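You operate a simulated robot arm through the tools that you are given. There is no shell and no other tool. Be economical: measure what you need, move in short steps, check, and stop when the job is done.

You run a simulated robot arm. Do the job below in one go: nothing can be reset, and whatever is moved stays where it is left.

JOB
Take the white scoop and put it on the yellow slip.

It is judged by the outcome, as a careful person would: the job done as asked, and still so three seconds after it is handed in. It fails if anything else is knocked over, pushed out of place, dropped, spilled or broken.

ROBOT AND FRAMES
A 7-joint arm with a two-finger parallel gripper, fixed in place. Base frame: the origin is at the foot of the arm, x ahead of it, y to its left, z up; the work surface is at about z = 0. Units: mm, rad, N and s.
With the tool pointing down near the work surface it reaches from about 220 to 580 mm from the base axis. Its first joint turns from -1.152 to 1.152 rad. Payload 2.5 kg.
The tool frame sits at the grasp point between the pads (the TCP): z along the fingers, y along the line on which they close. The tips reach 23 mm beyond it. Largest opening 94 mm; finger width 38, thickness 10; the body of the gripper, 54 by 96 mm, starts 39 mm behind the TCP.
Orientation is told as [roll, pitch, yaw] about the base's x, y, z axes, in that order, counted from this pose: with the fingers straight down and closing along the base's y, the tool's x points along the base's -x, its y along +y and its z along -z.

CONTROLS
- The arm moves only by the tool nudge_tool. Its argument "plan" is one flat list of numbers, 5 for each row, row after row: the shift along the tool's x, y, z in mm, then the turn about the tool's z in rad, then the opening, from 0 (shut) to 1 (fully open). In form: [tx, ty, tz, yaw, gripper, tx, ty, tz, yaw, gripper, ...]. A call has 1 to 8 rows; each row shifts and turns the commanded pose from where the row before left it, along the tool's axes as they then stand. Each row takes 0.2 s and may step no farther than 50 mm and 0.15 rad from the row before; otherwise, or with a gripper value out of range, the whole call is refused. A pose out of reach is approached as far as the arm can. The call stops where the force on the tool passes 40 N (or 10 N more than at its start, if that is more) or the arm is blocked; 0.2 s more then pass. The fingers move at their own pace (about 108 mm/s each) and stop on an object; they squeeze with about 33 N. The grip force told is the motor's: it shows also when the fingers shut on nothing. Time passes only in rows, and 0.2 s behind the last, so rows that do not move let the fingers close. It gives the time, the measured TCP pose, the force on the tool (base axes), the opening and the grip force at its end, in the units of the frame above (readings bear some noise).
- Cameras (640 x 400 px; columns grow to the right, rows downward): "scene" is fixed at [109.8, -404.4, 533]; the picture's right is [0.88, -0.48, 0.00], its down [-0.32, -0.58, -0.75] and it looks along [0.36, 0.66, -0.66] (base axes); focal length 287 px, centre (320, 200). "wrist" rides on the gripper at [-39, 0, -44] in the tool frame; the picture's right is [0.00, -1.00, 0.00], its down [0.97, 0.00, -0.24] and it looks along [0.24, 0.00, 0.97] (tool axes); focal length 218 px, centre (320, 200).
- snapshot(camera): a new picture of that camera. It takes no simulated time.
- locate(camera, pixels): for up to 12 pixels [column, row] of the newest picture of that camera ("zoom" is the newest enlarged one), the place [x, y, z] in the base frame of the surface seen there, good to about 2 mm. It takes no simulated time.
- enlarge(camera, box): a new picture of the part [left, top, right, bottom] of that camera's present view, enlarged. It takes no simulated time.
- finish_job(): hands the job in; it is judged then, once.

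Go step by step. Measure first, check grasps and placings, and put right what went wrong. The budget is 60 turns and 26 pictures, counting those below and the enlarged ones. Unless the task says otherwise, let go and move clear before handing in, and close with one line.

The tools are called after ">>>" as a command line: name --argument value ..., lists and objects as JSON in quotes. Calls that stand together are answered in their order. nudge_tool: Moves the arm, as the interface text tells. Its arguments: {"type":"object","properties":{"plan":{"type":"array"}},"required":["plan"]} The other tools are called the same way: snapshot (camera) takes a picture; locate (camera, pixels) gives the place of the surface under pixels of a picture; enlarge (camera, box) takes an enlarged picture of a part of a camera's view; finish_job () hands the job in.

At the start:

```text
time_s: 0.0
ee_pos: [313.2, 36.4, 298.1]
ee_rot: [0.0, 0.002, -0.002]
force: [-0.3, 0.3, 0.3]
grip_width: 94.0
grip_force: 0.0
```

scene: 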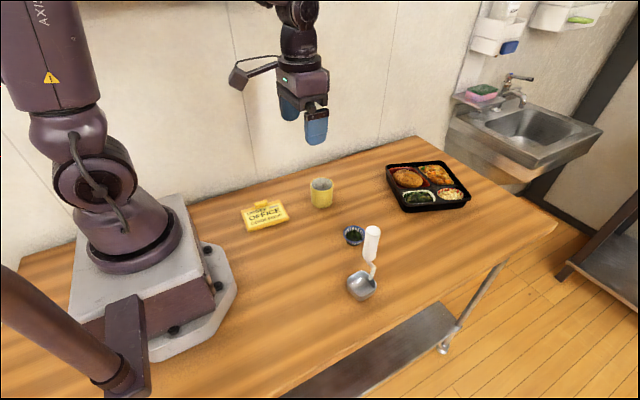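
wrist: 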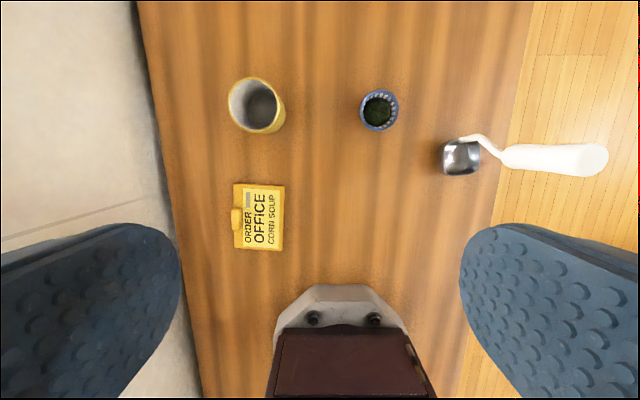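

The scoop's bowl is near scene (362,286), with a white handle rising to (372,235). The yellow card is near (265,215). I'll enlarge both and measure.

>>> enlarge --camera "scene" --box '[220, 160, 420, 310]'

>>> locate --camera "scene" --pixels '[[372, 232], [371, 245], [369, 260], [373, 270], [362, 275], [360, 287], [352, 290], [374, 285], [265, 212], [246, 213], [285, 214], [360, 310]]'

>>> locate --camera "wrist" --pixels '[[236, 186], [283, 188], [281, 248], [236, 245], [237, 220], [600, 160], [550, 158], [510, 155], [485, 140], [460, 155], [445, 155], [378, 110]]'

```text
2.67 times, centred on (320, 235) of scene
```

zoom: 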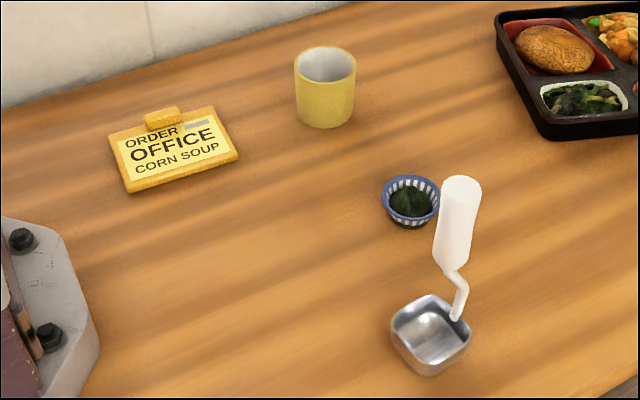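

```text
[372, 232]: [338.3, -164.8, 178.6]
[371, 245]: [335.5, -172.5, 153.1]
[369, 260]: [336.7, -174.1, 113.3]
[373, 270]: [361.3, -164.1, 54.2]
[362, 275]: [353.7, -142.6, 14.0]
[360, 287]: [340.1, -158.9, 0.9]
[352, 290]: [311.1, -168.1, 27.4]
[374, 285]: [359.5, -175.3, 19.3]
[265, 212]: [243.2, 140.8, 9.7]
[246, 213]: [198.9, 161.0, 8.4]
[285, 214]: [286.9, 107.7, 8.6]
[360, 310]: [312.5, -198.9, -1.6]
```

```text
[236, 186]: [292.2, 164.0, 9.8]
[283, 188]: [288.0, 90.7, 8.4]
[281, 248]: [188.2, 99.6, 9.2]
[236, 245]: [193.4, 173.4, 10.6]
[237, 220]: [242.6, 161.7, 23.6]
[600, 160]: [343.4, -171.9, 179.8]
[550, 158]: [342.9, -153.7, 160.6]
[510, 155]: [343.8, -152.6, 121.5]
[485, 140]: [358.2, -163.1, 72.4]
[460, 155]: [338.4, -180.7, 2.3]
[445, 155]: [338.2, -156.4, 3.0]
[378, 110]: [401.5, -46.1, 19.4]
```

The handle stands upright, with its axis near (342,-164) and its top at about z 182. The bowl sits on the table, and the card spans x 190–290, y 92–173, z 9, with a clip on the +y side. I'll move above the handle, staying high.

>>> nudge_tool --plan '[-7, -40, 0, 0, 1, -7, -40, 0, 0, 1, -7, -40, 0, 0, 1, -7, -40, 0, 0, 1, 0, -40, 0, 0, 1, 0, 0, 35, 0, 1, 0, 0, 35, 0, 1, 0, 0, 0, 0, 1]'

>>> snapshot --camera "wrist"

>>> snapshot --camera "scene"

```text
time_s: 1.8
ee_pos: [342.9, -163.9, 227.9]
ee_rot: [0.0, 0.0, 0.0]
force: [-0.4, -0.1, -0.6]
grip_width: 93.8
grip_force: 0.0
```

```text
22 pictures are left
```

wrist: 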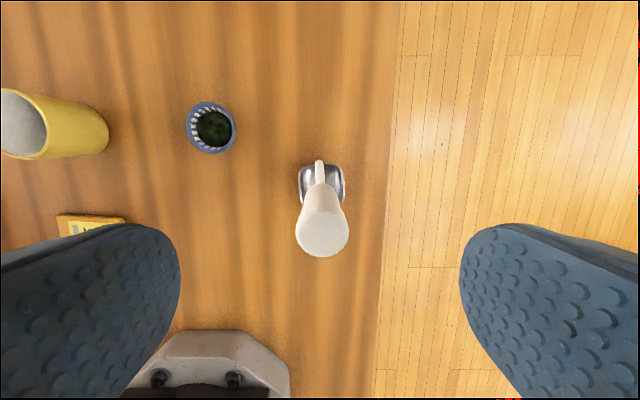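

```text
21 pictures are left
```

scene: 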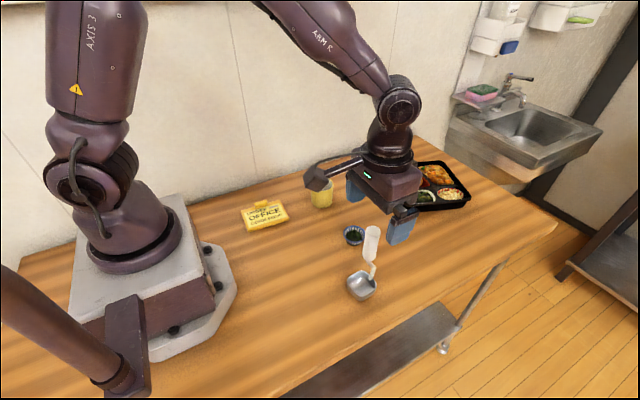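

>>> locate --camera "wrist" --pixels '[[321, 234], [300, 232], [344, 232], [321, 252], [321, 215], [302, 172], [342, 172], [322, 168], [305, 192], [345, 195]]'

```text
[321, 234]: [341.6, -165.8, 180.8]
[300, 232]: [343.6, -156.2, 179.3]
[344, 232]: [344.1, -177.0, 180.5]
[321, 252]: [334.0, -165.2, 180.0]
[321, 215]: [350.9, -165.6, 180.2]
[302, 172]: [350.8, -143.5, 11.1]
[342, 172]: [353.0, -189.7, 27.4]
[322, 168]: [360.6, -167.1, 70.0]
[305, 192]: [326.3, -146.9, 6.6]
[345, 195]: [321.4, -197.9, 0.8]
```

The handle top is centred at (342.5,-166), z 181. I'll descend to a TCP height of about z 153 and close.

>>> nudge_tool --plan '[0, -2, 25, 0, 1, 0, 0, 25, 0, 1, 0, 0, 25, 0, 1, 0, 0, 0, 0, 1, 0, 0, 0, 0, 0, 0, 0, 0, 0, 0, 0, 0, 0, 0, 0, 0, 0, 0, 0, 0]'

>>> snapshot --camera "scene"

```text
time_s: 3.6
ee_pos: [342.5, -165.7, 152.9]
ee_rot: [0.002, 0.0, 0.0]
force: [-0.5, 0.4, -0.2]
grip_width: 23.2
grip_force: 33.0
```

```text
20 pictures are left
```

scene: 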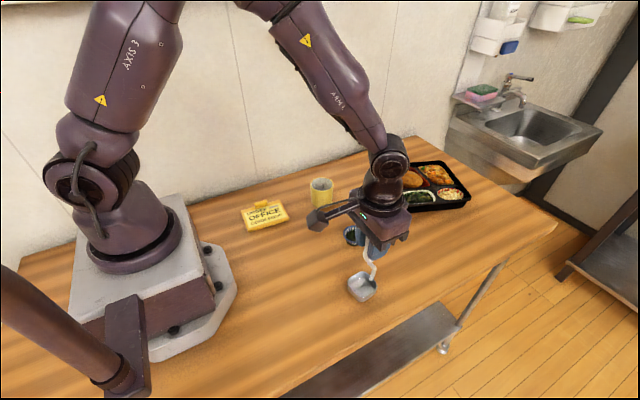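

The handle is held, with a width of 23.2 mm at 33 N. Next I'll lift 90 mm and check the hold.

>>> nudge_tool --plan '[0, 0, -10, 0, 0, 0, 0, -20, 0, 0, 0, 0, -30, 0, 0, 0, 0, -30, 0, 0, 0, 0, 0, 0, 0]'

>>> enlarge --camera "scene" --box '[220, 130, 460, 310]'

```text
time_s: 4.8
ee_pos: [342.0, -167.1, 244.4]
ee_rot: [0.001, 0.0, 0.001]
force: [0.6, -0.1, -0.5]
grip_width: 23.1
grip_force: 32.7
```

```text
2.22 times, centred on (340, 220) of scene
```

zoom: 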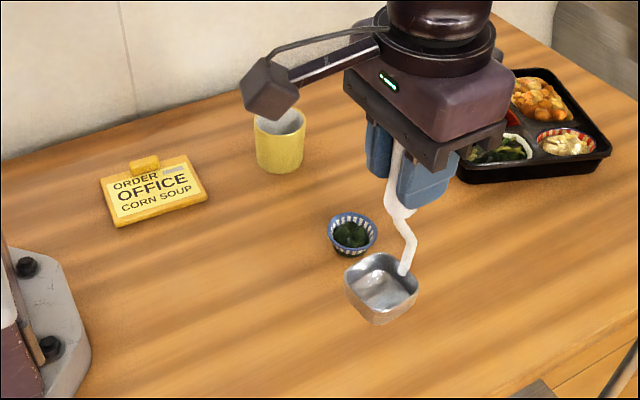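

The scoop is held level and lifted clear. I'll carry it to above the card.

>>> nudge_tool --plan '[12, 20, 0, 0, 0, 12, 38, 0, 0, 0, 13, 42, 0, 0, 0, 13, 42, 0, 0, 0, 13, 42, 0, 0, 0, 13, 42, 0, 0, 0, 12, 38, 0, 0, 0, 11, 22, 0, 0, 0]'

>>> nudge_tool --plan '[0, 0, 20, 0, 0, 0, 0, 20, 0, 0, 0, 0, 10, 0, 0, 0, 0, 0, 0, 0]'

>>> enlarge --camera "scene" --box '[180, 120, 360, 255]'

>>> snapshot --camera "wrist"

```text
time_s: 6.6
ee_pos: [243.7, 119.5, 240.9]
ee_rot: [0.001, 0.0, -0.003]
force: [-0.3, 0.2, -1.6]
grip_width: 23.2
grip_force: 33.1
```

```text
time_s: 7.6
ee_pos: [244.3, 120.2, 190.9]
ee_rot: [0.0, -0.001, 0.0]
force: [-0.1, -0.8, -1.6]
grip_width: 23.1
grip_force: 33.0
```

```text
2.96 times, centred on (270, 188) of scene
```

zoom: 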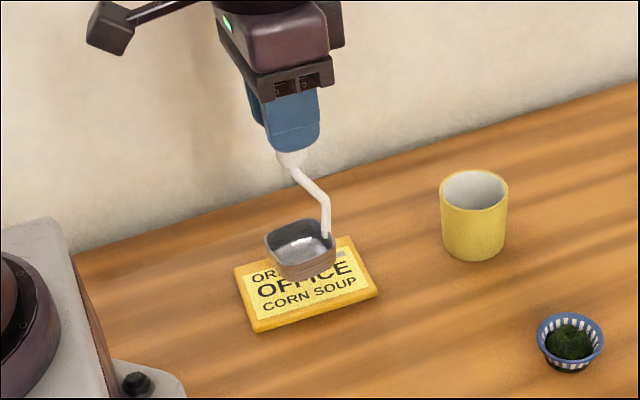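

```text
17 pictures are left
```

wrist: 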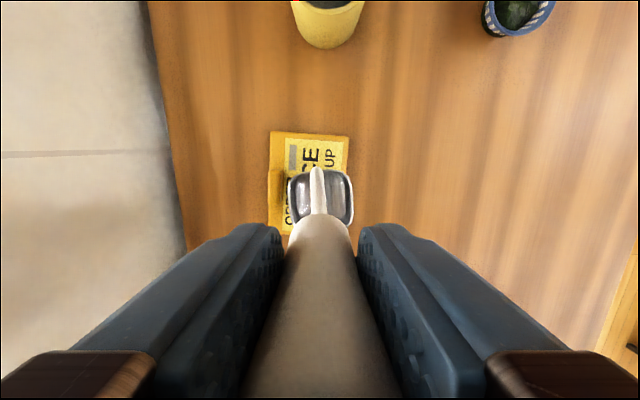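

The bowl hangs about 30 mm above the card, with its right rim near (354,195) and the card's edge at column 348. I'll measure its footprint against the card and the clip.

>>> locate --camera "wrist" --pixels '[[290, 195], [352, 195], [305, 173], [335, 173], [346, 150], [272, 150], [310, 135], [279, 185], [284, 185], [300, 215]]'

>>> locate --camera "zoom" --pixels '[[305, 270], [268, 240], [300, 222], [334, 245], [305, 285], [258, 330], [377, 290], [280, 275], [333, 262]]'

```text
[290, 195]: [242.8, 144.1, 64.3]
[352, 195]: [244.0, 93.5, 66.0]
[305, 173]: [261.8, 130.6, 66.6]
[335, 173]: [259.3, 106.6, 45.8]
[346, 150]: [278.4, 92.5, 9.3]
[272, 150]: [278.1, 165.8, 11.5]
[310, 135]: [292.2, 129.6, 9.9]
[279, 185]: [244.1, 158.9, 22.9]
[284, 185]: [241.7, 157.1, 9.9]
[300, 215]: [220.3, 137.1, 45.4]
```

```text
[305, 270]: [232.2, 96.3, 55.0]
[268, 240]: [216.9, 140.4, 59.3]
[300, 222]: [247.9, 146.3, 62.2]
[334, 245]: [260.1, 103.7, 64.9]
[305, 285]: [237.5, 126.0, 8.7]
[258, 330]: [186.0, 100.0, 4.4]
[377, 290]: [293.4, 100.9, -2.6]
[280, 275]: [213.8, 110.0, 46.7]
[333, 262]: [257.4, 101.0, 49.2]
```

The rim spans y 93–146. The clip starts at y 157 and the card edge is at y 91. I'll shift 5 mm to +y and lower to just above contact, which should be at TCP z of about 162.

>>> nudge_tool --plan '[0, 5, 0, 0, 0, 0, 0, 15, 0, 0, 0, 0, 10, 0, 0, 0, 0, 0, 0, 0, 0, 0, 0, 0, 0]'

>>> nudge_tool --plan '[0, 0, 1.5, 0, 0, 0, 0, 0, 0, 0]'

>>> enlarge --camera "scene" --box '[210, 160, 320, 242]'

```text
time_s: 8.8
ee_pos: [243.8, 125.2, 167.5]
ee_rot: [0.0, 0.0, -0.001]
force: [0.3, 0.0, -2.1]
grip_width: 23.0
grip_force: 33.0
```

```text
time_s: 9.4
ee_pos: [243.4, 125.7, 166.5]
ee_rot: [-0.001, -0.001, 0.0]
force: [-0.5, -0.9, -1.9]
grip_width: 23.1
grip_force: 32.8
```

```text
4.88 times, centred on (265, 201) of scene
```

zoom: 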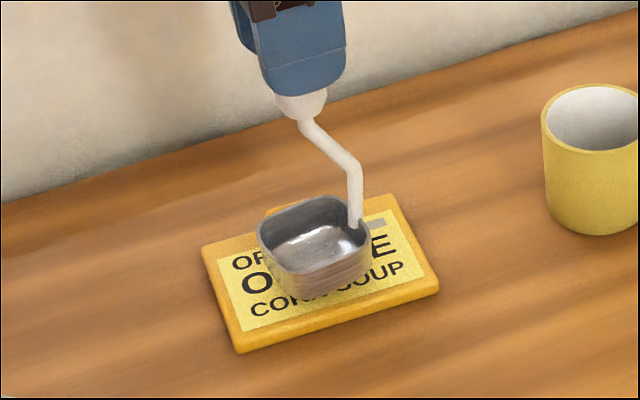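

The bowl is a few mm above the card and clear of the clip. I'll lower it in 1 mm steps until it touches.

>>> nudge_tool --plan '[0, 0, 1, 0, 0, 0, 0, 1, 0, 0, 0, 0, 1, 0, 0, 0, 0, 0, 0, 0]'

>>> nudge_tool --plan '[0, 0, 1, 0, 0, 0, 0, 0, 0, 0]'

```text
time_s: 10.4
ee_pos: [243.6, 123.8, 163.5]
ee_rot: [-0.001, -0.002, -0.001]
force: [-1.0, -0.6, 1.9]
grip_width: 23.4
grip_force: 32.5
```

```text
time_s: 11.0
ee_pos: [244.1, 125.1, 162.7]
ee_rot: [-0.001, -0.001, -0.001]
force: [-3.5, -3.7, 25.5]
grip_width: 23.2
grip_force: 32.3
```

The upward force jumped to 25 N, so the bowl is on the card. I'll ease up slightly, then check before releasing.

>>> nudge_tool --plan '[0, 0, -0.8, 0, 0, 0, 0, 0, 0, 0]'

>>> enlarge --camera "scene" --box '[210, 160, 320, 242]'

```text
time_s: 11.6
ee_pos: [242.7, 125.0, 162.3]
ee_rot: [0.002, 0.0, 0.0]
force: [2.1, 0.5, 6.1]
grip_width: 22.9
grip_force: 32.9
```

```text
4.88 times, centred on (265, 201) of scene
```

zoom: 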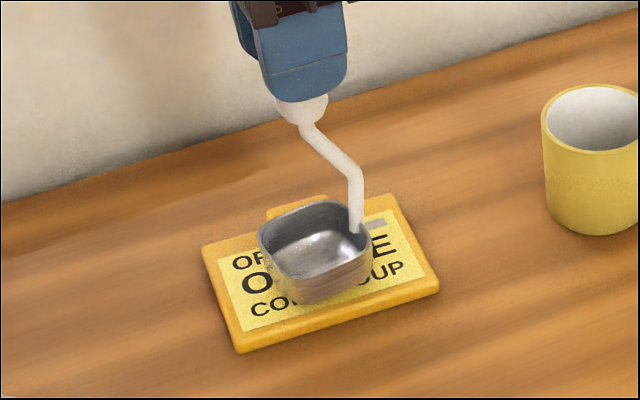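

The bowl rests level on the card with light contact of about 6 N. I'll open gently in small steps, a little at a time.

>>> nudge_tool --plan '[0, 0, 0, 0, 0.27, 0, 0, 0, 0, 0.32, 0, 0, 0, 0, 0.4, 0, 0, 0, 0, 0.5, 0, 0, 0, 0, 0.5]'

>>> enlarge --camera "scene" --box '[210, 130, 330, 242]'

```text
time_s: 12.8
ee_pos: [242.9, 125.2, 162.6]
ee_rot: [0.0, -0.001, 0.0]
force: [0.1, 0.1, -0.4]
grip_width: 46.9
grip_force: 0.1
```

```text
3.57 times, centred on (270, 186) of scene
```

zoom: 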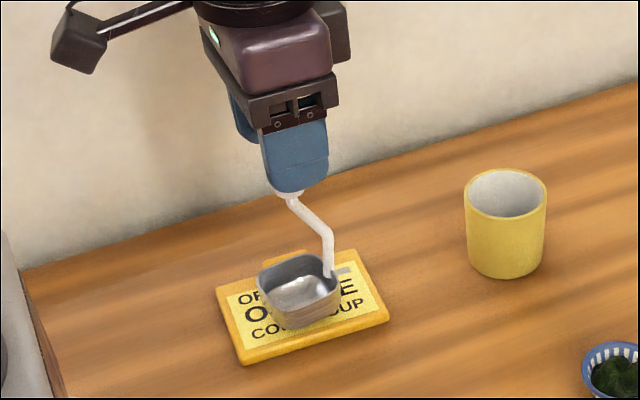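

The fingers are open and the scoop stands by itself. I'll open fully and go straight up.

>>> nudge_tool --plan '[0, 0, 0, 0, 0.8, 0, 0, -10, 0, 0.8, 0, 0, -25, 0, 0.8, 0, 0, -35, 0, 0.8, 0, 0, -35, 0, 0.8, 0, 0, 0, 0, 0.8, 0, 0, 0, 0, 0.8]'

>>> snapshot --camera "scene"

>>> enlarge --camera "scene" --box '[210, 130, 330, 242]'

```text
time_s: 14.4
ee_pos: [244.3, 124.9, 268.1]
ee_rot: [-0.001, 0.002, 0.0]
force: [0.0, 0.1, -0.2]
grip_width: 75.3
grip_force: 0.0
```

```text
13 pictures are left
```

scene: 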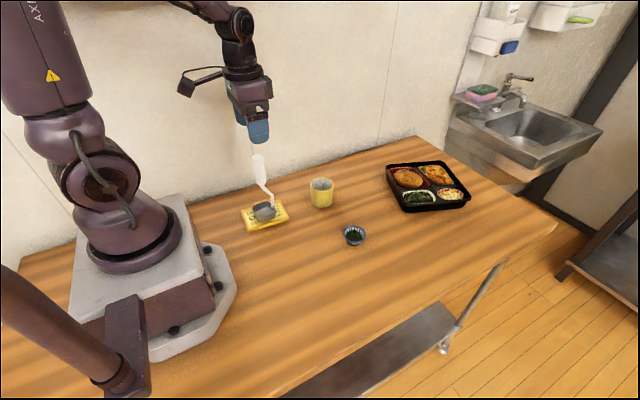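

```text
3.57 times, centred on (270, 186) of scene
```

zoom: 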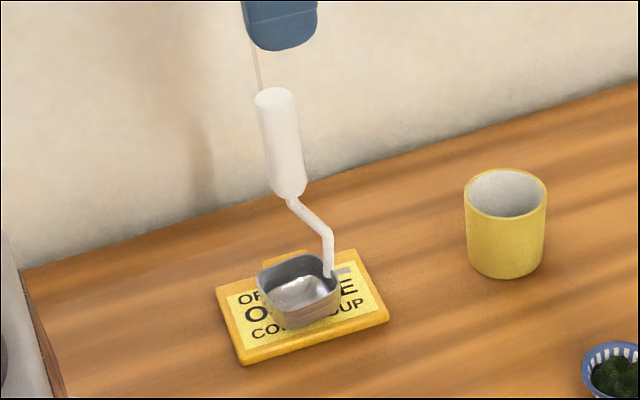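

The scoop stands upright on the card, the gripper is clear, and nothing else has moved. I'm handing the job in.

>>> finish_job

```text
The job is handed in.
```

The white scoop is standing on the yellow slip (the order card), the gripper is clear of it, and nothing else was moved.
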